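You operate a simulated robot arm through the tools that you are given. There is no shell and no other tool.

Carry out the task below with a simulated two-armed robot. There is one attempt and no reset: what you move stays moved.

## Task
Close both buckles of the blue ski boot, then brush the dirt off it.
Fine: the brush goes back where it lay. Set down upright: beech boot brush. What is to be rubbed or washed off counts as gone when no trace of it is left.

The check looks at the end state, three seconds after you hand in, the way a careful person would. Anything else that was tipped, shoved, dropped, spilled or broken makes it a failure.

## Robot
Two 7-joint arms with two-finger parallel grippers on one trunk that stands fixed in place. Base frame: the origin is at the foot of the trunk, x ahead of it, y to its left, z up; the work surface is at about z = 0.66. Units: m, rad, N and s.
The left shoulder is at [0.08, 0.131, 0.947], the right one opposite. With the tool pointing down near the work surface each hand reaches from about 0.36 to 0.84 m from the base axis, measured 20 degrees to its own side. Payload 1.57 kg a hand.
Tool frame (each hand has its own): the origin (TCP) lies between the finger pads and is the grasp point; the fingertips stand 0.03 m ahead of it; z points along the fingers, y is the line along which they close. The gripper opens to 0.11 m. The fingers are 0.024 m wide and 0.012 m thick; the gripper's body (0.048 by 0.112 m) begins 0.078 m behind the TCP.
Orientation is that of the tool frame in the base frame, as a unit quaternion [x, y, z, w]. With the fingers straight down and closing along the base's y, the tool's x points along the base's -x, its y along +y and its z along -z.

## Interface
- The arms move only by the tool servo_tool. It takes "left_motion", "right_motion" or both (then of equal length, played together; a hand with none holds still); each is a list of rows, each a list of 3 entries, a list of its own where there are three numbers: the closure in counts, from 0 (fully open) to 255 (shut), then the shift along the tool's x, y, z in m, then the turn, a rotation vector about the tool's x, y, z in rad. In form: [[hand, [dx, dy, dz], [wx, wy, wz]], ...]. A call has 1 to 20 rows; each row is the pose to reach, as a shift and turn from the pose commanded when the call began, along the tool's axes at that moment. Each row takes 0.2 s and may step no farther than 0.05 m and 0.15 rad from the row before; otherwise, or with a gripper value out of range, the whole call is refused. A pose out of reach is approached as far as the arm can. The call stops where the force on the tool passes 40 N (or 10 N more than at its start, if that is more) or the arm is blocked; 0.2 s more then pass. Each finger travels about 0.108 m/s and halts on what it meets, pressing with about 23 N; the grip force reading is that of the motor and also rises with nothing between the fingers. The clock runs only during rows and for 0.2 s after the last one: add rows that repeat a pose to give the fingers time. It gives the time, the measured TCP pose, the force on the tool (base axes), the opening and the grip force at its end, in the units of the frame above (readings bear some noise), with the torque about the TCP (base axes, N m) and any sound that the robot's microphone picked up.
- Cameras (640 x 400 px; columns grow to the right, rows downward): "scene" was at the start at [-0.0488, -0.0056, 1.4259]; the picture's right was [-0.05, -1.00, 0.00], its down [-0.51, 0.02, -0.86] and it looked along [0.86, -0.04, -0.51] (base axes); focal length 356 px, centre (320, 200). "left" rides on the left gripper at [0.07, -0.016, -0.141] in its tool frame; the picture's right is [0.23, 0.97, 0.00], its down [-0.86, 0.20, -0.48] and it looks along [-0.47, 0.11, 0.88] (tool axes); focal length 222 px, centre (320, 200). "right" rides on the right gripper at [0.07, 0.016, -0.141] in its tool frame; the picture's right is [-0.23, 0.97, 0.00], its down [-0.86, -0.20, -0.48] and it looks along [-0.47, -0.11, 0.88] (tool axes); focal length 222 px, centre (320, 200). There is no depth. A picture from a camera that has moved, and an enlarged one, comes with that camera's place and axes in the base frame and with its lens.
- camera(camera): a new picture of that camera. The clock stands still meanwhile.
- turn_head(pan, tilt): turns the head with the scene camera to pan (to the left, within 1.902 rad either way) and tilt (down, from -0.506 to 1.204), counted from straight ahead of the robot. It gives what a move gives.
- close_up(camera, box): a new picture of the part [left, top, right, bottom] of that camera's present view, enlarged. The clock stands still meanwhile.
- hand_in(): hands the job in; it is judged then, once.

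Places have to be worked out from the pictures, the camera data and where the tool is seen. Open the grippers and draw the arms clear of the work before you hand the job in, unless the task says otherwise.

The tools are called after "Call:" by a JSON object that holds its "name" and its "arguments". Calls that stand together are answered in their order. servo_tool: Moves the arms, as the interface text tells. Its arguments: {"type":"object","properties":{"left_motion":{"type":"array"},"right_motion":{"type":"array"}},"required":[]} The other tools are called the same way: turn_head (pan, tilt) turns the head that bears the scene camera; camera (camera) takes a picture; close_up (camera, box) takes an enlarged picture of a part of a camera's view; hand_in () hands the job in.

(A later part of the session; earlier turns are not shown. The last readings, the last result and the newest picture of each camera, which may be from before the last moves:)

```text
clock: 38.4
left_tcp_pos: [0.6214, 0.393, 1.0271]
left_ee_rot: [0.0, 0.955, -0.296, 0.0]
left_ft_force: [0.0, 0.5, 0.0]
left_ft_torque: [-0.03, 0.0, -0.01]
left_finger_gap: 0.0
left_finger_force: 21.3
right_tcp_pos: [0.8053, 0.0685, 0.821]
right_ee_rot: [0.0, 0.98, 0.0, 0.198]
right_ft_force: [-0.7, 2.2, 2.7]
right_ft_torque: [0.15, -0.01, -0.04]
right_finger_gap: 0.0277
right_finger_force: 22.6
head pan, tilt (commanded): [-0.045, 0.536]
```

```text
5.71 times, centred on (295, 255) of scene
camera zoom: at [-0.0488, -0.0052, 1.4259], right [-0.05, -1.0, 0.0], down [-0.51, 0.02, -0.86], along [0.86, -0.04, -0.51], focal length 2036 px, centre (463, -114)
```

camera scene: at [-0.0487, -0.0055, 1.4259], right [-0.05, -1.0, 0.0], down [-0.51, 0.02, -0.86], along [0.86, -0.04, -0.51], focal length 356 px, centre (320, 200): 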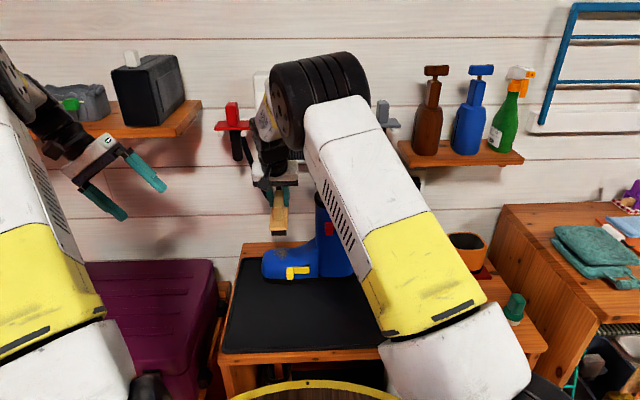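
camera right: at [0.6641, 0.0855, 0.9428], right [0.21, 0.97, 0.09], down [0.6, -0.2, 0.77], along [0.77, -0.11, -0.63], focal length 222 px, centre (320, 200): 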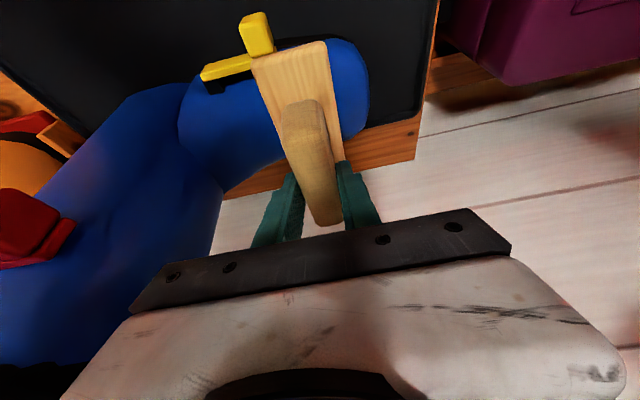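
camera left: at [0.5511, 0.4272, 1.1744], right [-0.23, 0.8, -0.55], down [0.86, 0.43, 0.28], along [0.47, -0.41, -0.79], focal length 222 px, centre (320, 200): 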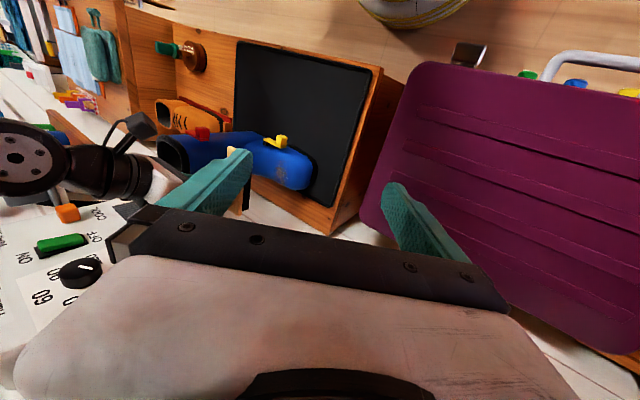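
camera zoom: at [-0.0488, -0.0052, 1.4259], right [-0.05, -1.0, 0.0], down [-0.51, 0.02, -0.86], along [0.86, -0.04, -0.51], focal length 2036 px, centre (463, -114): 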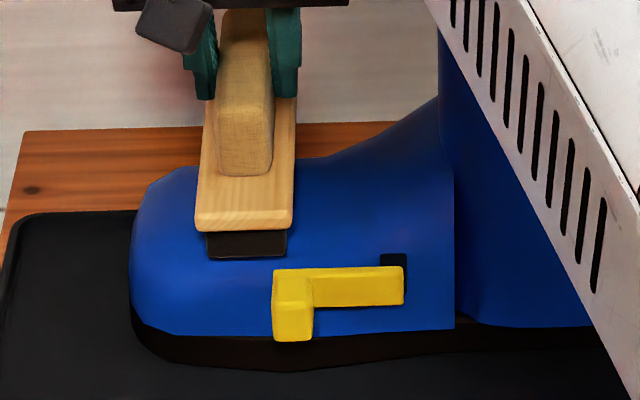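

Light stroking works: about 5 N contact and the boot has not budged. I run two more back-and-forth strokes over a slightly longer range, then lift to look.

Call:
{"name": "servo_tool", "arguments": {"right_motion": [[255, [0.0003, 0.012, 0.0007], [0, 0, 0]], [255, [0.0007, 0.024, 0.0017], [0, 0, 0]], [255, [0.0009, 0.032, 0.0022], [0, 0, 0]], [255, [0.0006, 0.02, 0.0014], [0, 0, 0]], [255, [0.0002, 0.008, 0.0006], [0, 0, 0]], [255, [0.0, -0.004, 0.0], [0, 0, 0]], [255, [-0.0003, -0.012, -0.0007], [0, 0, 0]], [255, [0.0, 0.0, 0.0], [0, 0, 0]], [255, [0.0003, 0.012, 0.0007], [0, 0, 0]], [255, [0.0007, 0.024, 0.0017], [0, 0, 0]], [255, [0.0009, 0.032, 0.0022], [0, 0, 0]], [255, [0.0006, 0.02, 0.0014], [0, 0, 0]], [255, [0.0002, 0.008, 0.0006], [0, 0, 0]], [255, [0.0, -0.004, 0.0], [0, 0, 0]], [255, [-0.0003, -0.012, -0.0007], [0, 0, 0]]]}}

Call:
{"name": "servo_tool", "arguments": {"right_motion": [[255, [-0.0078, 0.005, -0.0184], [0, 0, 0]], [255, [-0.0233, 0.012, -0.0553], [0, 0, 0]], [255, [-0.0389, 0.012, -0.0921], [0, 0, 0]], [255, [-0.0389, 0.012, -0.0921], [0, 0, 0]]]}}

Call:
{"name": "close_up", "arguments": {"camera": "left", "box": [220, 110, 320, 210]}}

Call:
{"name": "close_up", "arguments": {"camera": "scene", "box": [250, 220, 340, 290]}}

Call:
{"name": "camera", "arguments": {"camera": "right"}}

```text
clock: 41.6
left_tcp_pos: [0.6203, 0.3928, 1.0272]
left_ee_rot: [0.0, 0.955, -0.296, 0.001]
left_ft_force: [-0.1, 0.4, 0.3]
left_ft_torque: [-0.01, -0.01, 0.02]
left_finger_gap: 0.0002
left_finger_force: 21.5
right_tcp_pos: [0.8037, 0.0568, 0.8196]
right_ee_rot: [0.0, 0.98, -0.001, 0.198]
right_ft_force: [-0.2, -0.2, -1.3]
right_ft_torque: [0.0, 0.0, -0.03]
right_finger_gap: 0.0278
right_finger_force: 23.4
head pan, tilt (commanded): [-0.045, 0.536]
```

```text
clock: 42.6
left_tcp_pos: [0.6198, 0.3935, 1.0281]
left_ee_rot: [0.0, 0.955, -0.295, 0.0]
left_ft_force: [-0.8, -0.2, -0.8]
left_ft_torque: [0.04, -0.02, -0.01]
left_finger_gap: 0.0
left_finger_force: 21.3
right_tcp_pos: [0.8053, 0.0689, 0.9222]
right_ee_rot: [0.001, 0.98, 0.0, 0.198]
right_ft_force: [0.5, -0.2, -1.4]
right_ft_torque: [-0.01, -0.01, 0.01]
right_finger_gap: 0.0275
right_finger_force: 23.1
head pan, tilt (commanded): [-0.045, 0.536]
```

```text
4.00 times, centred on (270, 160) of left
camera zoom: at [0.5501, 0.46, 1.1541], right [-0.23, 0.8, -0.55], down [0.86, 0.43, 0.28], along [0.47, -0.41, -0.79], focal length 888 px, centre (520, 360)
```

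zoom: 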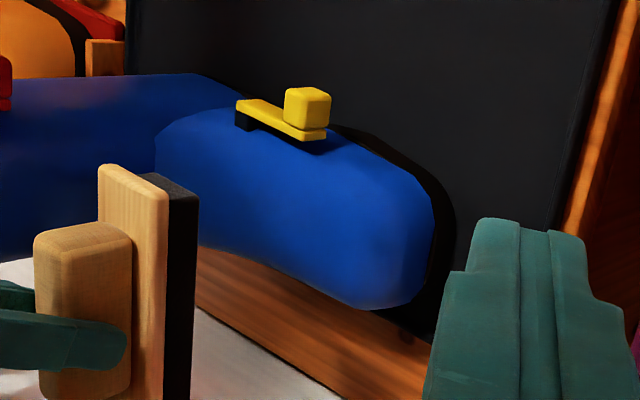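

```text
5.71 times, centred on (295, 255) of scene
camera zoom: at [-0.0486, -0.0055, 1.4259], right [-0.05, -1.0, 0.0], down [-0.51, 0.02, -0.86], along [0.86, -0.04, -0.51], focal length 2036 px, centre (463, -114)
```

zoom: 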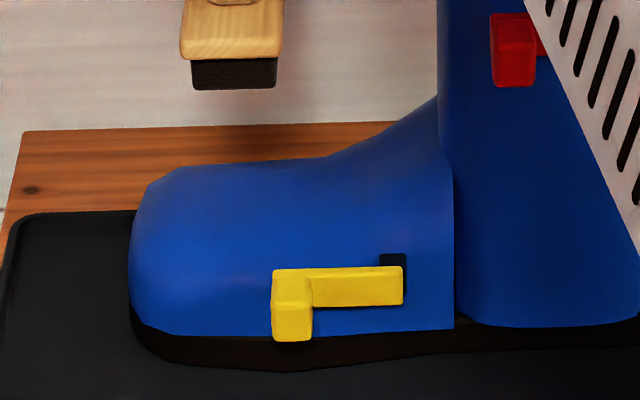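

```text
taken
camera right: at [0.6864, 0.0847, 1.0244], right [0.21, 0.97, 0.09], down [0.6, -0.2, 0.77], along [0.77, -0.11, -0.63], focal length 222 px, centre (320, 200)
```

right: 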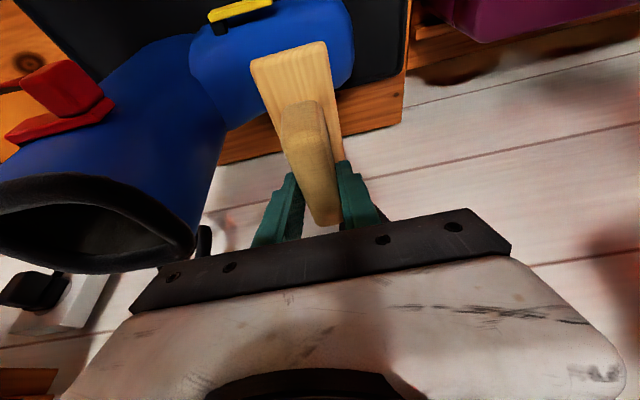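

The patch appears gone in both views. I zoom in hard to look for faint remains.

Call:
{"name": "close_up", "arguments": {"camera": "left", "box": [255, 130, 300, 165]}}

Call:
{"name": "close_up", "arguments": {"camera": "left", "box": [260, 155, 305, 190]}}

Call:
{"name": "close_up", "arguments": {"camera": "scene", "box": [262, 238, 312, 270]}}

```text
11.43 times, centred on (278, 148) of left
camera zoom: at [0.5501, 0.46, 1.1541], right [-0.23, 0.8, -0.55], down [0.86, 0.43, 0.28], along [0.47, -0.41, -0.79], focal length 2538 px, centre (806, 800)
```

zoom: 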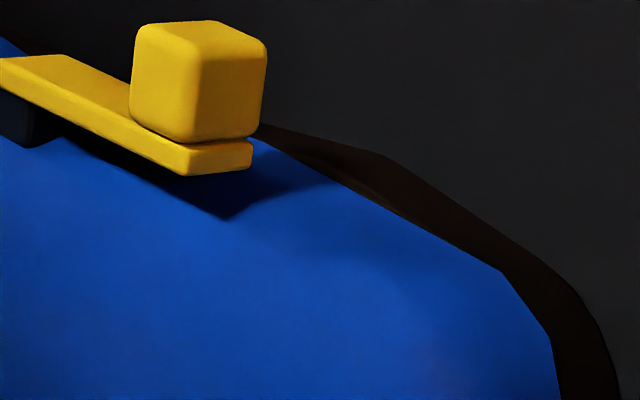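

```text
11.43 times, centred on (282, 172) of left
camera zoom: at [0.5501, 0.46, 1.1541], right [-0.23, 0.8, -0.55], down [0.86, 0.43, 0.28], along [0.47, -0.41, -0.79], focal length 2538 px, centre (749, 514)
```

zoom: 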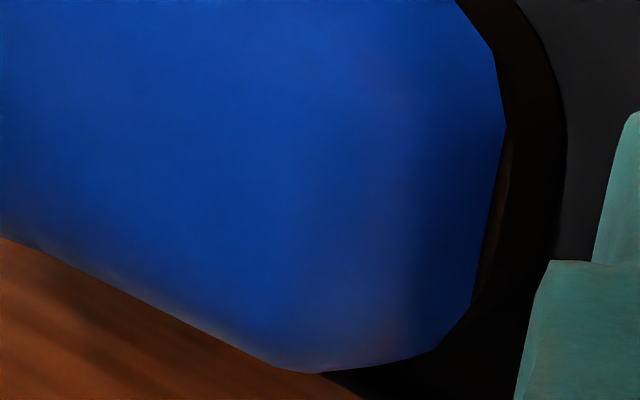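

```text
12.50 times, centred on (287, 254) of scene
camera zoom: at [-0.0486, -0.0055, 1.4259], right [-0.05, -1.0, 0.0], down [-0.51, 0.02, -0.86], along [0.86, -0.04, -0.51], focal length 4455 px, centre (732, -475)
```

zoom: 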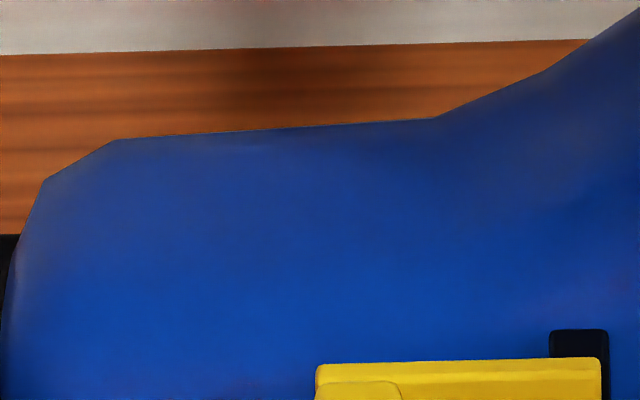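

No trace is visible at 11x to 12x. To make sure nothing faint remains, I go back down and do two more light stroke cycles over the same area.

Call:
{"name": "servo_tool", "arguments": {"right_motion": [[255, [0.0117, 0, 0.0276], [0, 0, 0]], [255, [0.0233, 0, 0.0553], [0, 0, 0]], [255, [0.035, 0, 0.0829], [0, 0, 0]], [255, [0.0385, 0, 0.0912], [0, 0, 0]], [255, [0.0394, 0, 0.0934], [0, 0, 0]], [255, [0.0398, 0.012, 0.0941], [0, 0, 0]], [255, [0.0401, 0.024, 0.095], [0, 0, 0]], [255, [0.0403, 0.032, 0.0954], [0, 0, 0]], [255, [0.04, 0.02, 0.0947], [0, 0, 0]], [255, [0.0397, 0.008, 0.0939], [0, 0, 0]], [255, [0.0393, -0.004, 0.0931], [0, 0, 0]], [255, [0.0391, -0.012, 0.0927], [0, 0, 0]], [255, [0.0394, 0, 0.0934], [0, 0, 0]], [255, [0.0398, 0.012, 0.0941], [0, 0, 0]], [255, [0.0401, 0.024, 0.095], [0, 0, 0]], [255, [0.0403, 0.032, 0.0954], [0, 0, 0]], [255, [0.04, 0.02, 0.0947], [0, 0, 0]], [255, [0.0397, 0.008, 0.0939], [0, 0, 0]], [255, [0.0393, -0.004, 0.0931], [0, 0, 0]]]}}

Call:
{"name": "close_up", "arguments": {"camera": "scene", "box": [250, 190, 370, 290]}}

```text
clock: 46.6
left_tcp_pos: [0.6197, 0.3939, 1.0278]
left_ee_rot: [-0.001, 0.955, -0.295, -0.001]
left_ft_force: [-0.3, 1.3, 0.0]
left_ft_torque: [-0.01, 0.03, 0.0]
left_finger_gap: 0.0
left_finger_force: 21.4
right_tcp_pos: [0.8025, 0.0648, 0.8197]
right_ee_rot: [-0.001, 0.98, 0.0, 0.199]
right_ft_force: [0.6, 7.1, 9.3]
right_ft_torque: [0.34, 0.06, -0.09]
right_finger_gap: 0.0277
right_finger_force: 23.2
head pan, tilt (commanded): [-0.045, 0.536]
```

```text
4.00 times, centred on (310, 240) of scene
camera zoom: at [-0.049, -0.0051, 1.4259], right [-0.05, -1.0, 0.0], down [-0.51, 0.02, -0.86], along [0.86, -0.04, -0.51], focal length 1426 px, centre (360, 40)
```

zoom: 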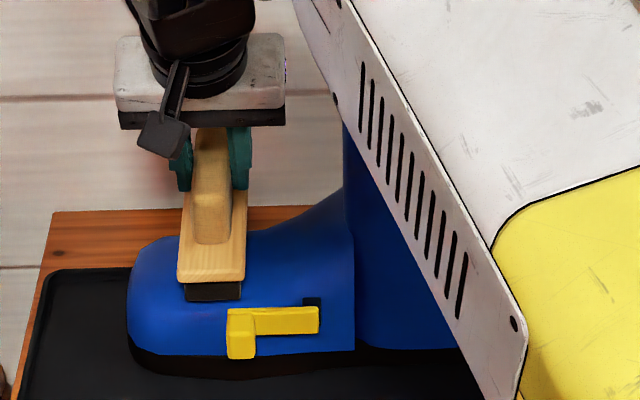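

Solid contact (about 11 N normal, 7 N friction) and the boot held its place. I lift off, retreat in -x, and inspect the toe.

Call:
{"name": "servo_tool", "arguments": {"right_motion": [[255, [-0.0078, 0.002, -0.0184], [0, 0, 0]], [255, [-0.0233, 0.004, -0.0553], [0, 0, 0]], [255, [-0.0389, 0.004, -0.0921], [0, 0, 0]], [255, [-0.0467, 0.004, -0.1105], [0, 0, 0]], [255, [-0.0099, 0.004, -0.1261], [0, 0, 0]], [255, [0.0269, 0.004, -0.1416], [0, 0, 0]], [255, [0.0637, 0.004, -0.1572], [0, 0, 0]], [255, [0.1006, 0.004, -0.1727], [0, 0, 0]], [255, [0.1375, 0.004, -0.1883], [0, 0, 0]], [255, [0.1375, 0.004, -0.1883], [0, 0, 0]]]}}

Call:
{"name": "close_up", "arguments": {"camera": "left", "box": [240, 110, 320, 190]}}

Call:
{"name": "camera", "arguments": {"camera": "scene"}}

Call:
{"name": "camera", "arguments": {"camera": "right"}}

```text
clock: 48.8
left_tcp_pos: [0.6207, 0.393, 1.0277]
left_ee_rot: [0.0, 0.955, -0.296, 0.0]
left_ft_force: [-0.5, -0.9, 0.1]
left_ft_torque: [-0.01, -0.02, 0.0]
left_finger_gap: 0.0001
left_finger_force: 20.9
right_tcp_pos: [0.6033, 0.0698, 0.9389]
right_ee_rot: [0.0, 0.98, 0.0, 0.198]
right_ft_force: [0.6, -0.9, -1.4]
right_ft_torque: [-0.03, -0.01, -0.03]
right_finger_gap: 0.0277
right_finger_force: 23.4
head pan, tilt (commanded): [-0.045, 0.536]
```

```text
5.00 times, centred on (280, 150) of left
camera zoom: at [0.5501, 0.46, 1.1542], right [-0.23, 0.8, -0.55], down [0.86, 0.43, 0.28], along [0.47, -0.41, -0.79], focal length 1111 px, centre (520, 450)
```

zoom: 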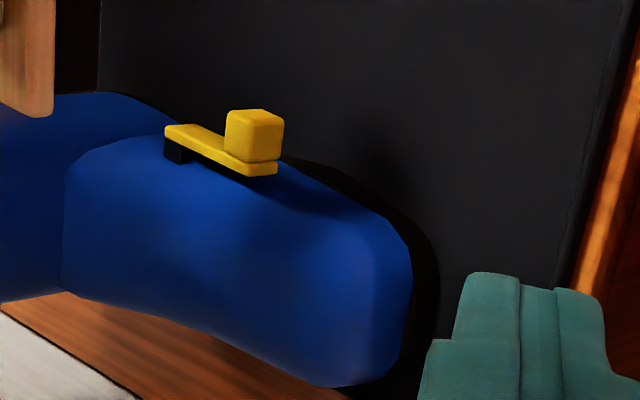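

```text
taken
camera scene: at [-0.0487, -0.0055, 1.4259], right [-0.05, -1.0, 0.0], down [-0.51, 0.02, -0.86], along [0.86, -0.04, -0.51], focal length 356 px, centre (320, 200)
```

scene: 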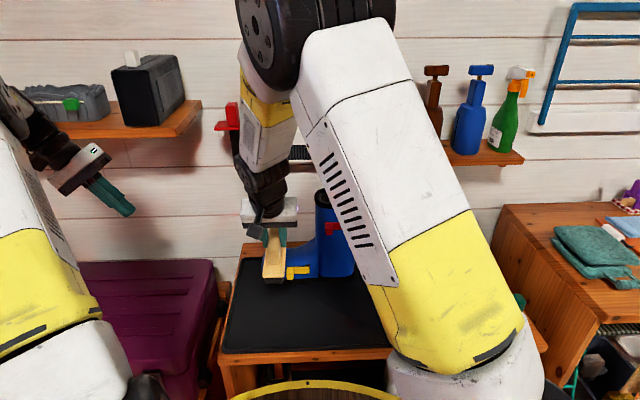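

```text
taken
camera right: at [0.4849, 0.0859, 1.0419], right [0.21, 0.97, 0.09], down [0.6, -0.2, 0.77], along [0.77, -0.11, -0.63], focal length 222 px, centre (320, 200)
```

right: 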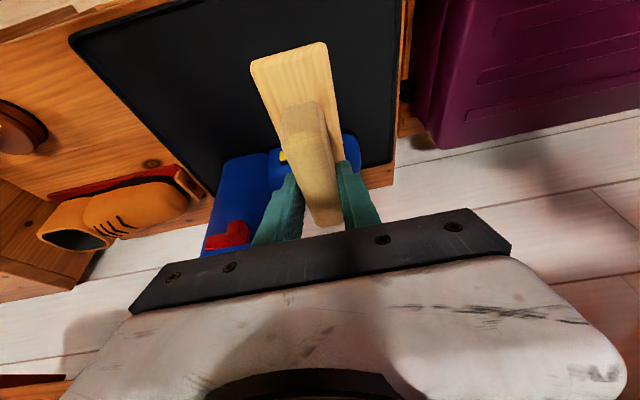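

The toe is clean and the brush sits in the fingers as before. I carry it back along the same path to above where it lay.

Call:
{"name": "servo_tool", "arguments": {"right_motion": [[255, [0.0064, -0.045, -0.0027], [0, 0, 0]], [255, [0.0064, -0.092, -0.0027], [0, 0, 0]], [255, [0.0064, -0.139, -0.0027], [0, 0, 0]], [255, [0.0064, -0.186, -0.0027], [0, 0, 0]], [255, [0.0064, -0.233, -0.0027], [0, 0, 0]], [255, [0.0064, -0.28, -0.0027], [0, 0, 0]], [255, [0.0064, -0.327, -0.0027], [0, 0, 0]], [255, [0.0064, -0.365, -0.0027], [0, 0, 0]], [255, [0.0064, -0.376, -0.0027], [0, 0, 0]], [255, [0.0064, -0.376, -0.0027], [0, 0, 0]]]}}

Call:
{"name": "camera", "arguments": {"camera": "right"}}

Call:
{"name": "close_up", "arguments": {"camera": "scene", "box": [380, 170, 520, 310]}}

```text
clock: 51.0
left_tcp_pos: [0.621, 0.3927, 1.0273]
left_ee_rot: [0.0, 0.955, -0.296, 0.0]
left_ft_force: [0.1, -0.5, 0.9]
left_ft_torque: [-0.04, 0.02, -0.01]
left_finger_gap: 0.0
left_finger_force: 21.4
right_tcp_pos: [0.5975, -0.3085, 0.9389]
right_ee_rot: [0.0, 0.98, 0.001, 0.198]
right_ft_force: [0.1, -0.1, -1.2]
right_ft_torque: [-0.01, 0.0, -0.03]
right_finger_gap: 0.0277
right_finger_force: 23.1
head pan, tilt (commanded): [-0.045, 0.536]
```

```text
taken
camera right: at [0.4788, -0.292, 1.0417], right [0.21, 0.97, 0.09], down [0.6, -0.2, 0.77], along [0.77, -0.11, -0.63], focal length 222 px, centre (320, 200)
```

right: 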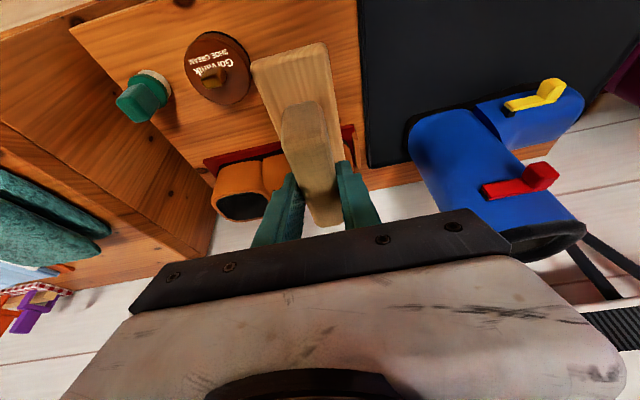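

```text
2.86 times, centred on (450, 240) of scene
camera zoom: at [-0.0487, -0.0056, 1.4259], right [-0.05, -1.0, 0.0], down [-0.51, 0.02, -0.86], along [0.86, -0.04, -0.51], focal length 1018 px, centre (-51, 86)
```

zoom: 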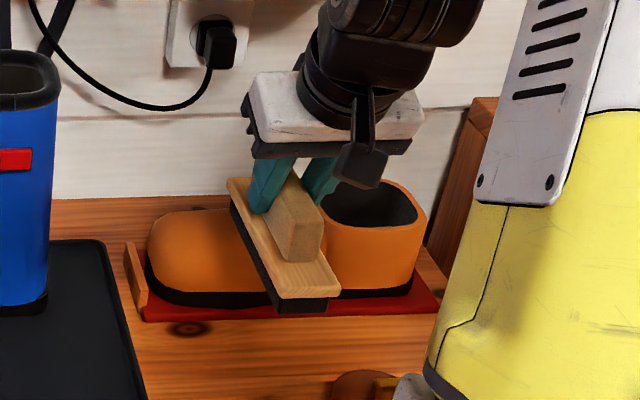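

The brush hangs about 3 mm off the grasp location (x +2.5 mm, y -2.7 mm by the camera pose). I correct that while descending to about 2 cm above the table.

Call:
{"name": "servo_tool", "arguments": {"right_motion": [[255, [0.0198, 0.0027, 0.0404], [0, 0, 0]], [255, [0.0373, 0.0027, 0.0819], [0, 0, 0]], [255, [0.0548, 0.0027, 0.1233], [0, 0, 0]], [255, [0.0665, 0.0027, 0.151], [0, 0, 0]], [255, [0.0715, 0.0027, 0.1629], [0, 0, 0]], [255, [0.0715, 0.0027, 0.1629], [0, 0, 0]]]}}

Call:
{"name": "camera", "arguments": {"camera": "right"}}

Call:
{"name": "close_up", "arguments": {"camera": "scene", "box": [390, 250, 480, 350]}}

```text
clock: 52.4
left_tcp_pos: [0.6198, 0.393, 1.0275]
left_ee_rot: [0.0, 0.955, -0.296, 0.0]
left_ft_force: [-0.5, -1.1, 0.5]
left_ft_torque: [0.02, -0.03, 0.01]
left_finger_gap: 0.0
left_finger_force: 21.7
right_tcp_pos: [0.5926, -0.3036, 0.7596]
right_ee_rot: [0.0, 0.98, 0.0, 0.199]
right_ft_force: [0.3, 0.0, -1.0]
right_ft_torque: [0.01, 0.04, 0.0]
right_finger_gap: 0.0274
right_finger_force: 23.1
head pan, tilt (commanded): [-0.045, 0.536]
```

```text
taken
camera right: at [0.4733, -0.2885, 0.8636], right [0.21, 0.97, 0.09], down [0.6, -0.2, 0.77], along [0.77, -0.11, -0.63], focal length 222 px, centre (320, 200)
```

right: 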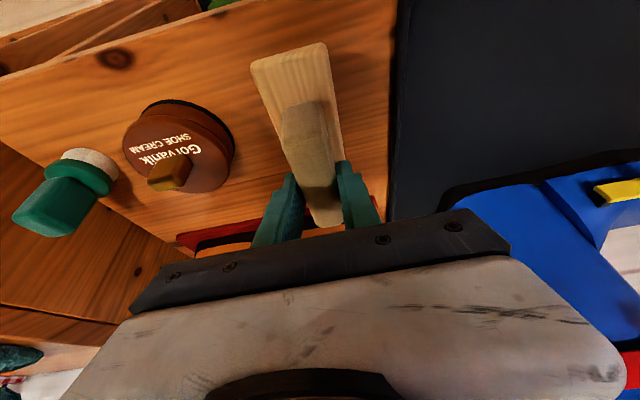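

```text
4.00 times, centred on (435, 300) of scene
camera zoom: at [-0.0487, -0.0056, 1.4259], right [-0.05, -1.0, 0.0], down [-0.51, 0.02, -0.86], along [0.86, -0.04, -0.51], focal length 1426 px, centre (-140, -200)
```

zoom: 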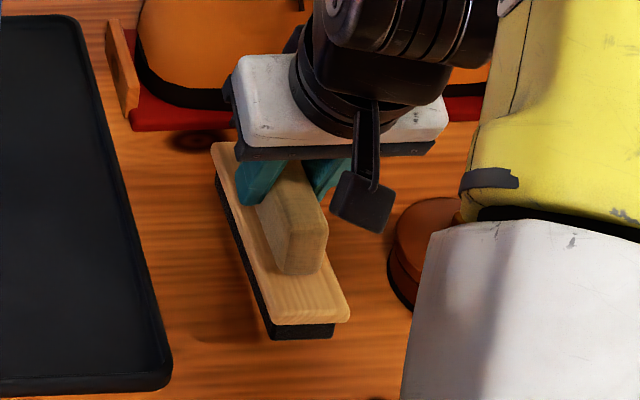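

At 2 cm up I am now about 3 mm short in x and 1 mm off in y; I correct that and go down to just above the table.

Call:
{"name": "servo_tool", "arguments": {"right_motion": [[255, [0.0011, -0.0012, 0.0104], [0, 0, 0]], [255, [0.0042, -0.0012, 0.0178], [0, 0, 0]], [255, [0.0042, -0.0012, 0.0178], [0, 0, 0]]]}}

Call:
{"name": "camera", "arguments": {"camera": "right"}}

Call:
{"name": "close_up", "arguments": {"camera": "scene", "box": [390, 250, 480, 350]}}

```text
clock: 53.2
left_tcp_pos: [0.6196, 0.3929, 1.0275]
left_ee_rot: [0.0, 0.955, -0.296, 0.0]
left_ft_force: [-0.3, 0.0, 0.1]
left_ft_torque: [-0.03, 0.01, 0.01]
left_finger_gap: 0.0
left_finger_force: 21.3
right_tcp_pos: [0.5958, -0.3055, 0.7433]
right_ee_rot: [-0.001, 0.98, 0.0, 0.198]
right_ft_force: [0.4, -0.3, -1.2]
right_ft_torque: [0.0, 0.02, 0.0]
right_finger_gap: 0.0277
right_finger_force: 22.5
head pan, tilt (commanded): [-0.045, 0.536]
```

```text
taken
camera right: at [0.4771, -0.2897, 0.8463], right [0.21, 0.97, 0.09], down [0.6, -0.2, 0.77], along [0.77, -0.11, -0.63], focal length 222 px, centre (320, 200)
```

right: 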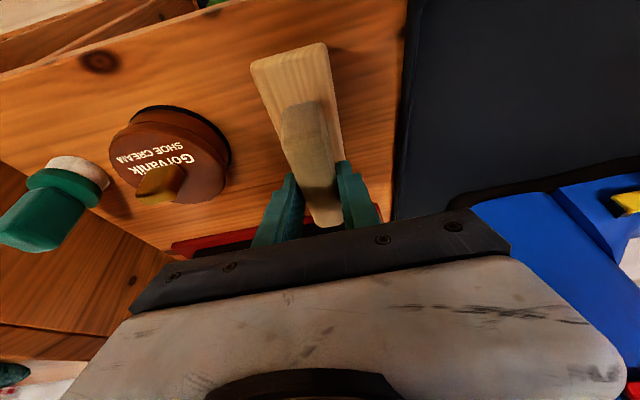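

```text
4.00 times, centred on (435, 300) of scene
camera zoom: at [-0.0487, -0.0056, 1.4259], right [-0.05, -1.0, 0.0], down [-0.51, 0.02, -0.86], along [0.86, -0.04, -0.51], focal length 1426 px, centre (-140, -200)
```

zoom: 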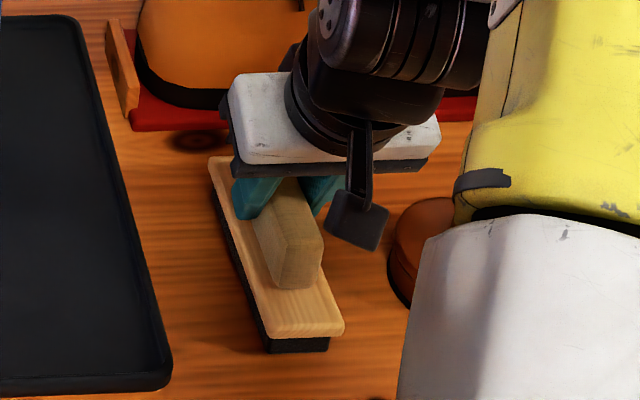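

5 to 6 mm remain, matching the reference view from before the pick-up. I lower in small steps and look for contact.

Call:
{"name": "servo_tool", "arguments": {"right_motion": [[255, [0.0019, 0.0, 0.0025], [0, 0, 0]], [255, [0.0028, 0.0, 0.0048], [0, 0, 0]], [255, [0.0028, 0.0, 0.0048], [0, 0, 0]]]}}

Call:
{"name": "close_up", "arguments": {"camera": "scene", "box": [390, 250, 480, 350]}}

```text
clock: 54.0
left_tcp_pos: [0.6203, 0.3933, 1.0271]
left_ee_rot: [0.001, 0.955, -0.295, -0.001]
left_ft_force: [-0.2, -1.1, 0.4]
left_ft_torque: [-0.01, 0.0, -0.02]
left_finger_gap: 0.0
left_finger_force: 21.1
right_tcp_pos: [0.5962, -0.3063, 0.7387]
right_ee_rot: [0.0, 0.98, 0.0, 0.198]
right_ft_force: [-0.4, 0.6, -1.0]
right_ft_torque: [-0.01, 0.02, 0.04]
right_finger_gap: 0.0277
right_finger_force: 22.7
head pan, tilt (commanded): [-0.045, 0.536]
```

```text
4.00 times, centred on (435, 300) of scene
camera zoom: at [-0.0487, -0.0056, 1.4259], right [-0.05, -1.0, 0.0], down [-0.51, 0.02, -0.86], along [0.86, -0.04, -0.51], focal length 1426 px, centre (-140, -200)
```

zoom: 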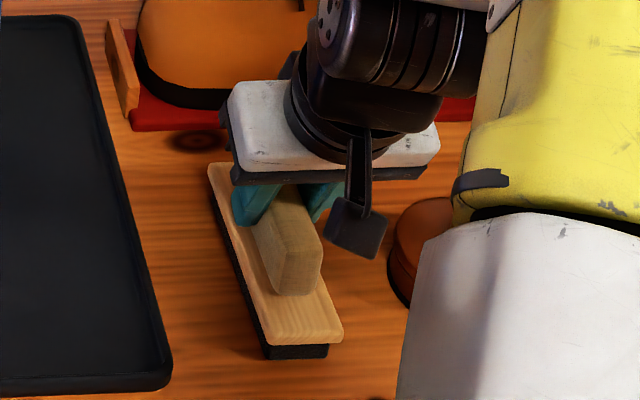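

There is still no contact and the brush sits about 5 px higher than the reference, so it slid a few mm up in the grip during brushing. I keep lowering in 1 mm steps until contact.

Call:
{"name": "servo_tool", "arguments": {"right_motion": [[255, [0.0004, 0.0, 0.0009], [0, 0, 0]], [255, [0.0008, 0.0, 0.0018], [0, 0, 0]], [255, [0.0008, 0.0, 0.0018], [0, 0, 0]]]}}

Call:
{"name": "close_up", "arguments": {"camera": "scene", "box": [390, 250, 480, 350]}}

```text
clock: 54.8
left_tcp_pos: [0.6209, 0.3924, 1.0277]
left_ee_rot: [0.0, 0.955, -0.296, 0.001]
left_ft_force: [0.7, 0.5, -0.2]
left_ft_torque: [0.02, 0.02, -0.02]
left_finger_gap: 0.0
left_finger_force: 21.6
right_tcp_pos: [0.5965, -0.3054, 0.7364]
right_ee_rot: [-0.001, 0.98, 0.0, 0.2]
right_ft_force: [-6.6, -1.1, 15.3]
right_ft_torque: [-0.01, -0.56, -0.09]
right_finger_gap: 0.0274
right_finger_force: 23.1
head pan, tilt (commanded): [-0.045, 0.536]
```

```text
4.00 times, centred on (435, 300) of scene
camera zoom: at [-0.0495, -0.0054, 1.4259], right [-0.05, -1.0, 0.0], down [-0.51, 0.02, -0.86], along [0.86, -0.04, -0.51], focal length 1426 px, centre (-140, -200)
```

zoom: 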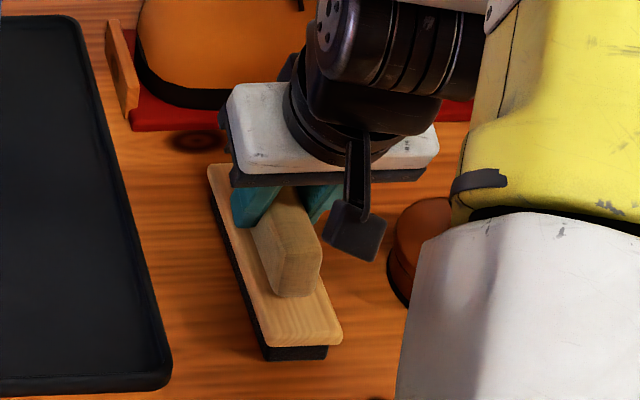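

Contact at 15 N, but the torque shows the far end of the brush touches first: it has pitched about 0.03 rad in the grip. I raise 2 mm and pitch it back level before setting it down.

Call:
{"name": "servo_tool", "arguments": {"right_motion": [[255, [-0.0004, 0.0, -0.0009], [0, 0, 0]], [255, [-0.0008, 0.0, -0.0018], [0, -0.015, 0]], [255, [-0.0008, 0.0, -0.0018], [0, -0.03, 0]], [255, [-0.0008, 0.0, -0.0018], [0, -0.03, 0]]]}}

Call:
{"name": "close_up", "arguments": {"camera": "scene", "box": [390, 250, 480, 350]}}

Call:
{"name": "camera", "arguments": {"camera": "left"}}

```text
clock: 55.8
left_tcp_pos: [0.6197, 0.3929, 1.0279]
left_ee_rot: [0.001, 0.955, -0.295, 0.001]
left_ft_force: [0.9, -0.8, -0.2]
left_ft_torque: [0.0, 0.0, 0.0]
left_finger_gap: 0.0002
left_finger_force: 21.4
right_tcp_pos: [0.5963, -0.3048, 0.7381]
right_ee_rot: [-0.001, 0.977, 0.0, 0.213]
right_ft_force: [0.1, -0.7, -1.7]
right_ft_torque: [0.02, 0.0, 0.0]
right_finger_gap: 0.0278
right_finger_force: 22.8
head pan, tilt (commanded): [-0.045, 0.536]
```

```text
4.00 times, centred on (435, 300) of scene
camera zoom: at [-0.0486, -0.0056, 1.4259], right [-0.05, -1.0, 0.0], down [-0.51, 0.02, -0.86], along [0.86, -0.04, -0.51], focal length 1426 px, centre (-140, -200)
```

zoom: 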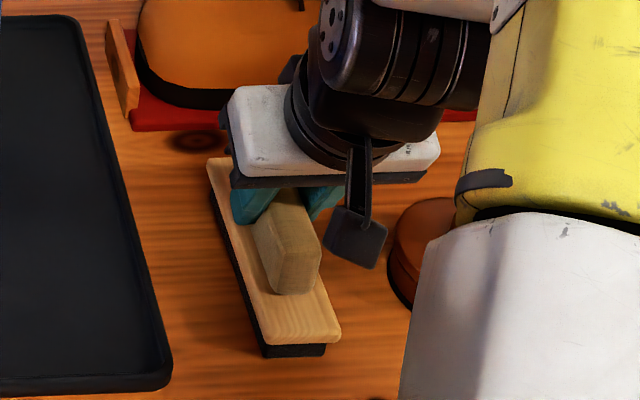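

```text
taken
camera left: at [0.5501, 0.4599, 1.1542], right [-0.23, 0.8, -0.55], down [0.86, 0.43, 0.28], along [0.47, -0.41, -0.79], focal length 222 px, centre (320, 200)
```

left: 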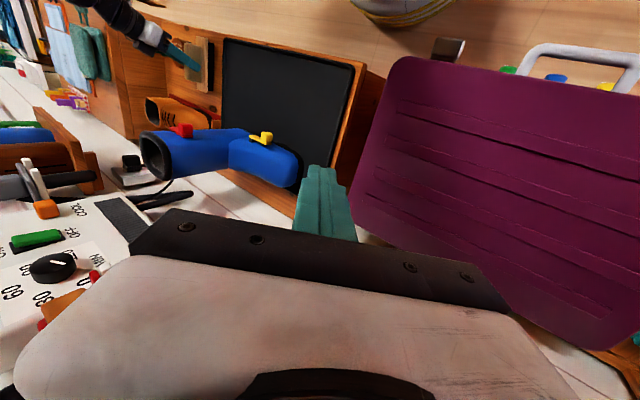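

The far end is lifted now and it looks level. I lower about 2.5 mm toward contact.

Call:
{"name": "servo_tool", "arguments": {"right_motion": [[255, [0.0006, 0.0, 0.0014], [0, 0, 0]], [255, [0.001, 0.0, 0.0023], [0, 0, 0]], [255, [0.001, 0.0, 0.0023], [0, 0, 0]]]}}

Call:
{"name": "close_up", "arguments": {"camera": "scene", "box": [390, 250, 480, 350]}}

Call:
{"name": "close_up", "arguments": {"camera": "left", "box": [140, 20, 240, 110]}}

```text
clock: 56.6
left_tcp_pos: [0.6204, 0.3926, 1.0273]
left_ee_rot: [0.0, 0.955, -0.296, 0.0]
left_ft_force: [0.0, -0.9, -0.6]
left_ft_torque: [-0.01, -0.01, -0.03]
left_finger_gap: 0.0003
left_finger_force: 21.2
right_tcp_pos: [0.5979, -0.3048, 0.7361]
right_ee_rot: [0.0, 0.977, 0.0, 0.214]
right_ft_force: [0.7, -0.9, 10.5]
right_ft_torque: [0.01, 0.73, 0.06]
right_finger_gap: 0.0276
right_finger_force: 23.3
head pan, tilt (commanded): [-0.045, 0.536]
```

```text
4.00 times, centred on (435, 300) of scene
camera zoom: at [-0.049, -0.0054, 1.4259], right [-0.05, -1.0, 0.0], down [-0.51, 0.02, -0.86], along [0.86, -0.04, -0.51], focal length 1426 px, centre (-140, -200)
```

zoom: 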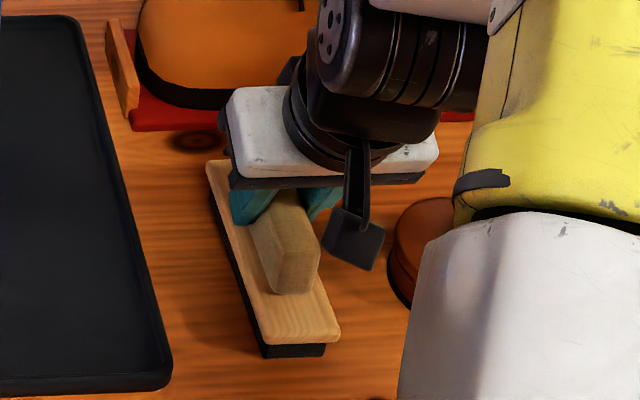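

```text
4.44 times, centred on (190, 65) of left
camera zoom: at [0.5498, 0.46, 1.1543], right [-0.23, 0.8, -0.55], down [0.86, 0.43, 0.28], along [0.47, -0.41, -0.79], focal length 987 px, centre (898, 800)
```

zoom: 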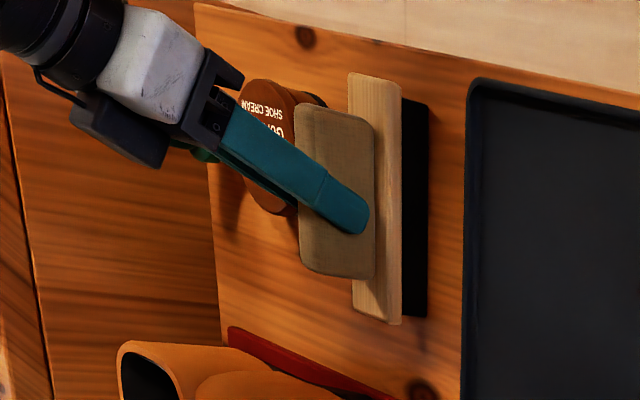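

Now the near end touches first, so I overcorrected; I turn back by half (0.015 rad) with a 0.7 mm lift.

Call:
{"name": "servo_tool", "arguments": {"right_motion": [[255, [-0.0003, 0.0, -0.0006], [0, 0.0075, 0]], [255, [-0.0003, 0.0, -0.0006], [0, 0.015, 0]], [255, [-0.0003, 0.0, -0.0006], [0, 0.015, 0]]]}}

```text
clock: 57.4
left_tcp_pos: [0.6208, 0.3933, 1.0283]
left_ee_rot: [0.0, 0.955, -0.295, -0.001]
left_ft_force: [0.5, 0.5, 0.1]
left_ft_torque: [-0.03, -0.02, 0.04]
left_finger_gap: 0.0
left_finger_force: 21.1
right_tcp_pos: [0.5977, -0.3046, 0.737]
right_ee_rot: [0.0, 0.979, -0.001, 0.206]
right_ft_force: [4.1, 0.4, 5.6]
right_ft_torque: [0.0, -0.82, 0.02]
right_finger_gap: 0.0276
right_finger_force: 23.0
head pan, tilt (commanded): [-0.045, 0.536]
```

It is practically level now (contact shifted to the other end for a small turn). I relieve the side load, trim x by -1.5 mm and y by -1 mm toward the recorded spot, and settle it lightly.

Call:
{"name": "servo_tool", "arguments": {"right_motion": [[255, [0.0, 0.0, -0.0015], [0, -0.004, 0]], [255, [0.0008, -0.001, -0.002], [0, -0.007, 0]], [255, [0.0012, -0.001, -0.0011], [0, -0.007, 0]], [255, [0.0012, -0.001, -0.0011], [0, -0.007, 0]]]}}

Call:
{"name": "close_up", "arguments": {"camera": "scene", "box": [390, 250, 480, 350]}}

```text
clock: 58.4
left_tcp_pos: [0.6201, 0.3917, 1.0278]
left_ee_rot: [0.0, 0.955, -0.295, 0.0]
left_ft_force: [-0.3, -0.4, 0.3]
left_ft_torque: [-0.01, 0.02, 0.0]
left_finger_gap: 0.0004
left_finger_force: 21.4
right_tcp_pos: [0.5952, -0.3053, 0.7362]
right_ee_rot: [0.0, 0.978, 0.0, 0.209]
right_ft_force: [-0.2, -0.8, -1.2]
right_ft_torque: [0.02, 0.03, -0.01]
right_finger_gap: 0.0275
right_finger_force: 23.4
head pan, tilt (commanded): [-0.045, 0.536]
```

```text
4.00 times, centred on (435, 300) of scene
camera zoom: at [-0.0487, -0.0056, 1.4259], right [-0.05, -1.0, 0.0], down [-0.51, 0.02, -0.86], along [0.86, -0.04, -0.51], focal length 1426 px, centre (-140, -200)
```

zoom: 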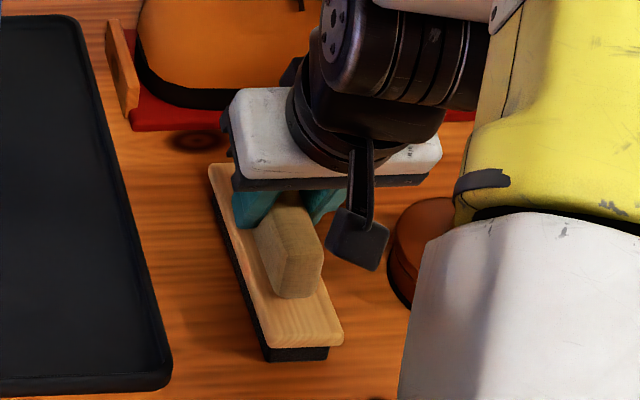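

The brush hangs about 1 mm or less above the table at the recorded spot and level. I lower the last bit and open the fingers gently.

Call:
{"name": "servo_tool", "arguments": {"right_motion": [[255, [0.0003, 0.0, 0.0006], [0, 0, 0]], [230, [0.0003, 0.0, 0.0006], [0, 0, 0]], [205, [0.0003, 0.0, 0.0006], [0, 0, 0]], [190, [0.0003, 0.0, 0.0006], [0, 0, 0]], [170, [0.0003, 0.0, 0.0006], [0, 0, 0]], [140, [0.0003, 0.0, 0.0006], [0, 0, 0]], [100, [0.0003, 0.0, 0.0006], [0, 0, 0]], [93, [0.0003, 0.0, 0.0006], [0, 0, 0]]]}}

Call:
{"name": "close_up", "arguments": {"camera": "scene", "box": [390, 250, 480, 350]}}

Call:
{"name": "camera", "arguments": {"camera": "right"}}

```text
clock: 60.2
left_tcp_pos: [0.6212, 0.3918, 1.0276]
left_ee_rot: [0.0, 0.955, -0.296, -0.001]
left_ft_force: [-0.5, -0.5, 0.2]
left_ft_torque: [0.0, 0.02, 0.02]
left_finger_gap: 0.0001
left_finger_force: 21.3
right_tcp_pos: [0.5948, -0.3062, 0.7357]
right_ee_rot: [0.0, 0.978, 0.0, 0.21]
right_ft_force: [0.3, -0.3, 0.3]
right_ft_torque: [0.0, -0.02, -0.04]
right_finger_gap: 0.0695
right_finger_force: 0.0
head pan, tilt (commanded): [-0.045, 0.536]
```

```text
4.00 times, centred on (435, 300) of scene
camera zoom: at [-0.0487, -0.0056, 1.4259], right [-0.05, -1.0, 0.0], down [-0.51, 0.02, -0.86], along [0.86, -0.04, -0.51], focal length 1426 px, centre (-140, -200)
```

zoom: 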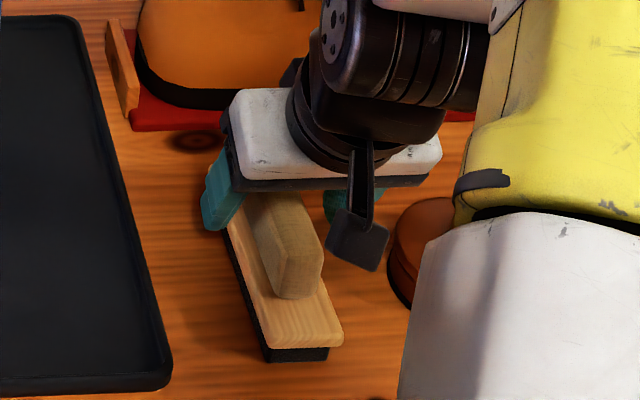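

```text
taken
camera right: at [0.4732, -0.2905, 0.8363], right [0.21, 0.97, 0.09], down [0.58, -0.2, 0.79], along [0.78, -0.11, -0.61], focal length 222 px, centre (320, 200)
```

right: 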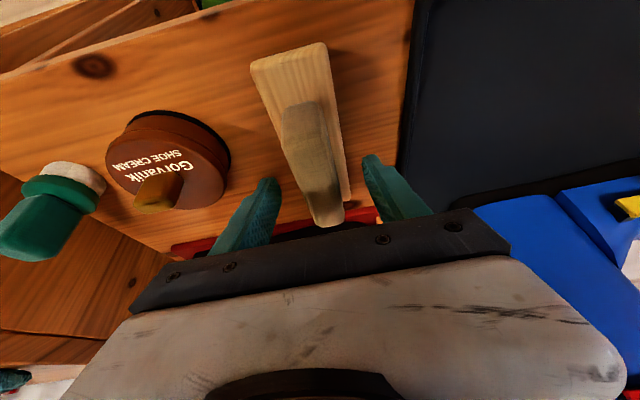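

The brush stands free on its bristles, within a couple of mm of its original view. I lift the hand straight up clear of it.

Call:
{"name": "servo_tool", "arguments": {"right_motion": [[93, [-0.0082, 0, -0.0183], [0, 0, 0]], [93, [-0.0245, 0, -0.0548], [0, 0, 0]], [93, [-0.0428, 0, -0.0959], [0, 0, 0]], [93, [-0.0612, 0, -0.137], [0, 0, 0]], [93, [-0.0795, 0, -0.178], [0, 0, 0]], [60, [-0.0979, 0, -0.219], [0, 0.1, 0]], [30, [-0.1, -0.01, -0.25], [0, 0.2, 0]], [0, [-0.1, -0.02, -0.28], [0, 0.3, 0]], [0, [-0.1, -0.03, -0.3], [0, 0.42, 0]], [0, [-0.1, -0.03, -0.3], [0, 0.42, 0]]]}}

Call:
{"name": "camera", "arguments": {"camera": "scene"}}

Call:
{"name": "close_up", "arguments": {"camera": "scene", "box": [390, 275, 460, 350]}}

Call:
{"name": "close_up", "arguments": {"camera": "scene", "box": [240, 170, 400, 300]}}

Call:
{"name": "camera", "arguments": {"camera": "right"}}

```text
clock: 62.4
left_tcp_pos: [0.6212, 0.3915, 1.028]
left_ee_rot: [0.0, 0.955, -0.296, 0.0]
left_ft_force: [-0.2, 0.0, 0.8]
left_ft_torque: [0.03, 0.01, -0.02]
left_finger_gap: 0.0
left_finger_force: 21.2
right_tcp_pos: [0.5627, -0.3357, 1.0509]
right_ee_rot: [0.0, 1.0, 0.0, 0.0]
right_ft_force: [0.2, -0.3, -0.1]
right_ft_torque: [0.02, -0.02, 0.01]
right_finger_gap: 0.1101
right_finger_force: 0.1
head pan, tilt (commanded): [-0.045, 0.536]
```

```text
taken
camera scene: at [-0.0488, -0.0056, 1.4259], right [-0.05, -1.0, 0.0], down [-0.51, 0.02, -0.86], along [0.86, -0.04, -0.51], focal length 356 px, centre (320, 200)
```

scene: 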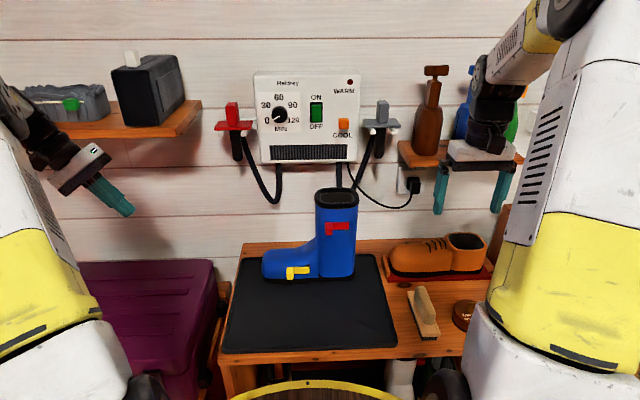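

```text
5.33 times, centred on (425, 312) of scene
camera zoom: at [-0.0488, -0.0056, 1.4259], right [-0.05, -1.0, 0.0], down [-0.51, 0.02, -0.86], along [0.86, -0.04, -0.51], focal length 1901 px, centre (-240, -400)
```

zoom: 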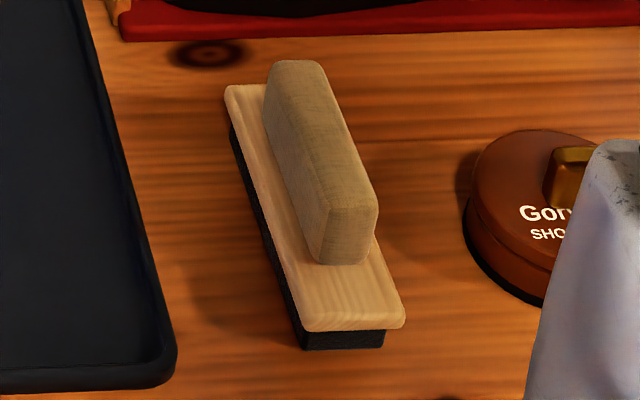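

```text
3.08 times, centred on (320, 235) of scene
camera zoom: at [-0.0488, -0.0056, 1.4259], right [-0.05, -1.0, 0.0], down [-0.51, 0.02, -0.86], along [0.86, -0.04, -0.51], focal length 1097 px, centre (320, 92)
```

zoom: 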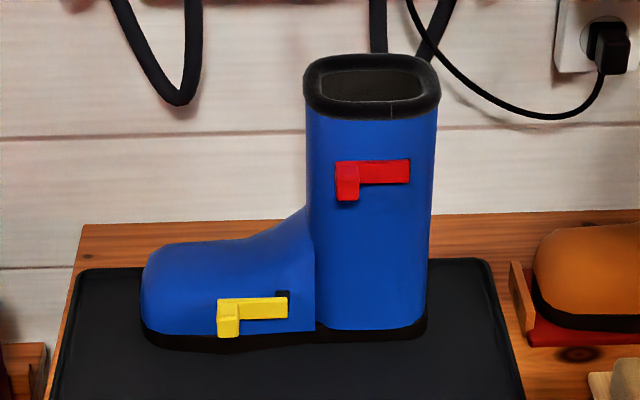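

```text
taken
camera right: at [0.4918, -0.3202, 1.1923], right [0.23, 0.97, 0.0], down [0.85, -0.2, 0.48], along [0.47, -0.11, -0.88], focal length 222 px, centre (320, 200)
```

right: 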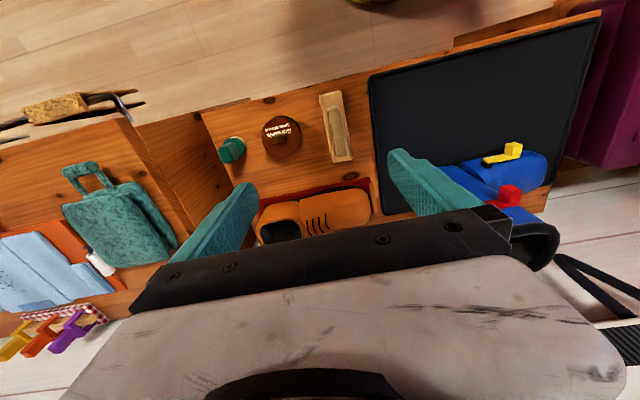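

The brush is back within about 2 mm of its old outline and upright, the boot has not moved, both buckles are flat, and the toe looks clean. To be thorough I turn the left hand so its camera looks at the toe's far upper side too.

Call:
{"name": "servo_tool", "arguments": {"left_motion": [[255, [0, 0, 0], [-0.12, 0, 0]], [255, [0, 0, 0], [-0.24, 0, 0]], [255, [0, 0, 0], [-0.36, 0, 0]], [255, [0, 0, 0], [-0.48, 0, 0]], [255, [0, 0, 0], [-0.6, 0, 0]], [255, [0, 0, 0], [-0.6, 0, 0]]]}}

Call:
{"name": "servo_tool", "arguments": {"left_motion": [[255, [-0.01, -0.008, 0.005], [0, 0, 0.14]], [255, [-0.02, -0.016, 0.01], [0, 0, 0.28]], [255, [-0.03, -0.024, 0.015], [0, 0, 0.42]], [255, [-0.04, -0.032, 0.02], [0, 0, 0.56]], [255, [-0.05, -0.04, 0.025], [0, 0, 0.7]], [255, [-0.06, -0.048, 0.03], [0, 0, 0.84]], [255, [-0.07, -0.056, 0.035], [0, 0, 0.98]], [255, [-0.08, -0.064, 0.04], [0, 0, 1.12]], [255, [-0.09, -0.072, 0.045], [0, 0, 1.26]], [255, [-0.1, -0.08, 0.05], [0, 0, 1.4]], [255, [-0.11, -0.09, 0.055], [0, 0, 1.54]], [255, [-0.11, -0.09, 0.055], [0, 0, 1.54]]]}}

Call:
{"name": "camera", "arguments": {"camera": "left"}}

Call:
{"name": "camera", "arguments": {"camera": "scene"}}

```text
clock: 63.8
left_tcp_pos: [0.6194, 0.3925, 1.0268]
left_ee_rot: [0.0, 1.0, 0.001, 0.0]
left_ft_force: [0.1, -0.1, -0.9]
left_ft_torque: [0.01, 0.0, -0.01]
left_finger_gap: 0.0001
left_finger_force: 21.4
right_tcp_pos: [0.5614, -0.3354, 1.0525]
right_ee_rot: [0.0, 1.0, 0.0, 0.001]
right_ft_force: [0.0, -0.6, -0.4]
right_ft_torque: [0.02, 0.02, -0.01]
right_finger_gap: 0.1098
right_finger_force: 0.0
head pan, tilt (commanded): [-0.045, 0.536]
```

```text
clock: 65.5
left_tcp_pos: [0.6856, 0.3419, 0.9921]
left_ee_rot: [0.488, 0.873, 0.001, -0.004]
left_ft_force: [-46.3, -0.6, 5.4]
left_ft_torque: [0.13, -8.0, -0.06]
left_finger_gap: 0.0001
left_finger_force: 21.2
right_tcp_pos: [0.5605, -0.3361, 1.0513]
right_ee_rot: [0.0, 1.0, 0.0, 0.002]
right_ft_force: [-0.1, 0.0, 0.3]
right_ft_torque: [-0.03, 0.0, 0.02]
right_finger_gap: 0.1099
right_finger_force: 0.0
head pan, tilt (commanded): [-0.045, 0.536]
stopped in row 8 (left hand): the force on the tool passed its limit at 60 N (the readings are from after the stop); the commanded pose is now the measured one
```

```text
taken
camera left: at [0.6365, 0.3923, 1.1357], right [0.71, 0.7, 0.0], down [0.62, -0.63, 0.47], along [0.33, -0.33, -0.88], focal length 222 px, centre (320, 200)
```

left: 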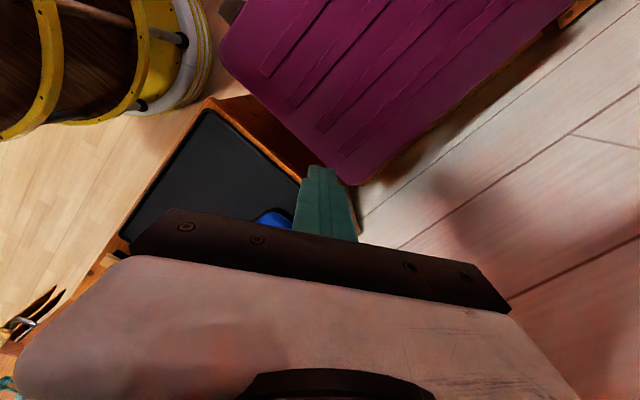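

```text
taken
camera scene: at [-0.0521, -0.0057, 1.4258], right [-0.04, -1.0, 0.0], down [-0.51, 0.02, -0.86], along [0.86, -0.04, -0.51], focal length 356 px, centre (320, 200)
```

scene: 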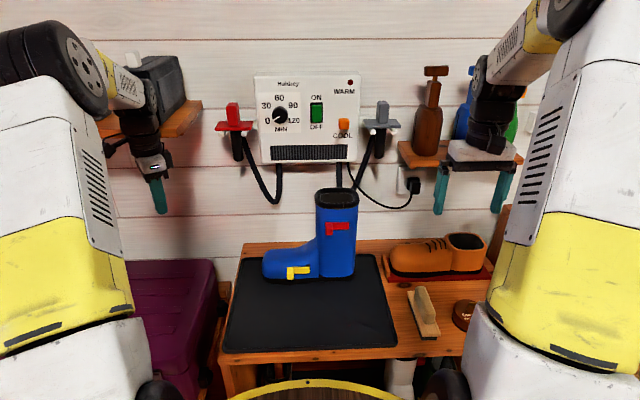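

The left hand met the left shelf (force in -x passed the limit) and stopped. I back it straight out in -x at once, then check that nothing on the shelf moved.

Call:
{"name": "servo_tool", "arguments": {"left_motion": [[255, [0.0105, -0.017, 0.0], [0, 0, 0]], [255, [0.0262, -0.0426, 0.0], [0, 0, 0]], [255, [0.0472, -0.0767, 0.0], [0, 0, 0]], [255, [0.0734, -0.1193, 0.0], [0, 0, 0]], [255, [0.0734, -0.1193, 0.0], [0, 0, 0]]]}}

Call:
{"name": "camera", "arguments": {"camera": "scene"}}

Call:
{"name": "close_up", "arguments": {"camera": "scene", "box": [0, 30, 240, 180]}}

```text
clock: 66.7
left_tcp_pos: [0.5507, 0.3397, 0.9929]
left_ee_rot: [0.488, 0.873, 0.001, -0.004]
left_ft_force: [0.1, 0.0, -0.6]
left_ft_torque: [-0.03, 0.0, -0.01]
left_finger_gap: 0.0
left_finger_force: 20.9
right_tcp_pos: [0.562, -0.3351, 1.0513]
right_ee_rot: [0.0, 1.0, 0.001, 0.001]
right_ft_force: [-0.6, 0.0, 0.4]
right_ft_torque: [-0.03, -0.03, -0.01]
right_finger_gap: 0.11
right_finger_force: 0.0
head pan, tilt (commanded): [-0.045, 0.536]
```

```text
taken
camera scene: at [-0.0488, -0.0056, 1.4259], right [-0.05, -1.0, 0.0], down [-0.51, 0.02, -0.86], along [0.86, -0.04, -0.51], focal length 356 px, centre (320, 200)
```

scene: 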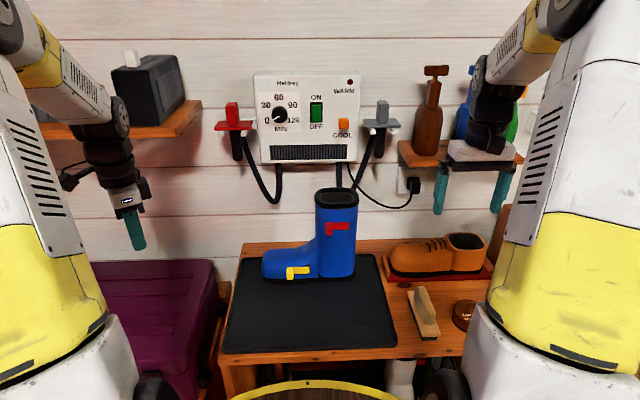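

```text
2.67 times, centred on (120, 105) of scene
camera zoom: at [-0.0488, -0.0056, 1.4259], right [-0.05, -1.0, 0.0], down [-0.51, 0.02, -0.86], along [0.86, -0.04, -0.51], focal length 950 px, centre (853, 453)
```

zoom: 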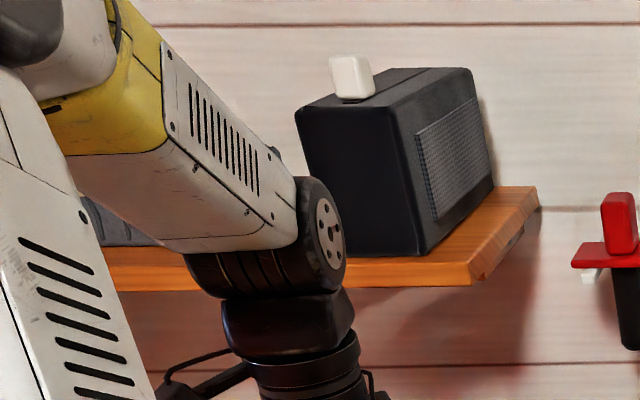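

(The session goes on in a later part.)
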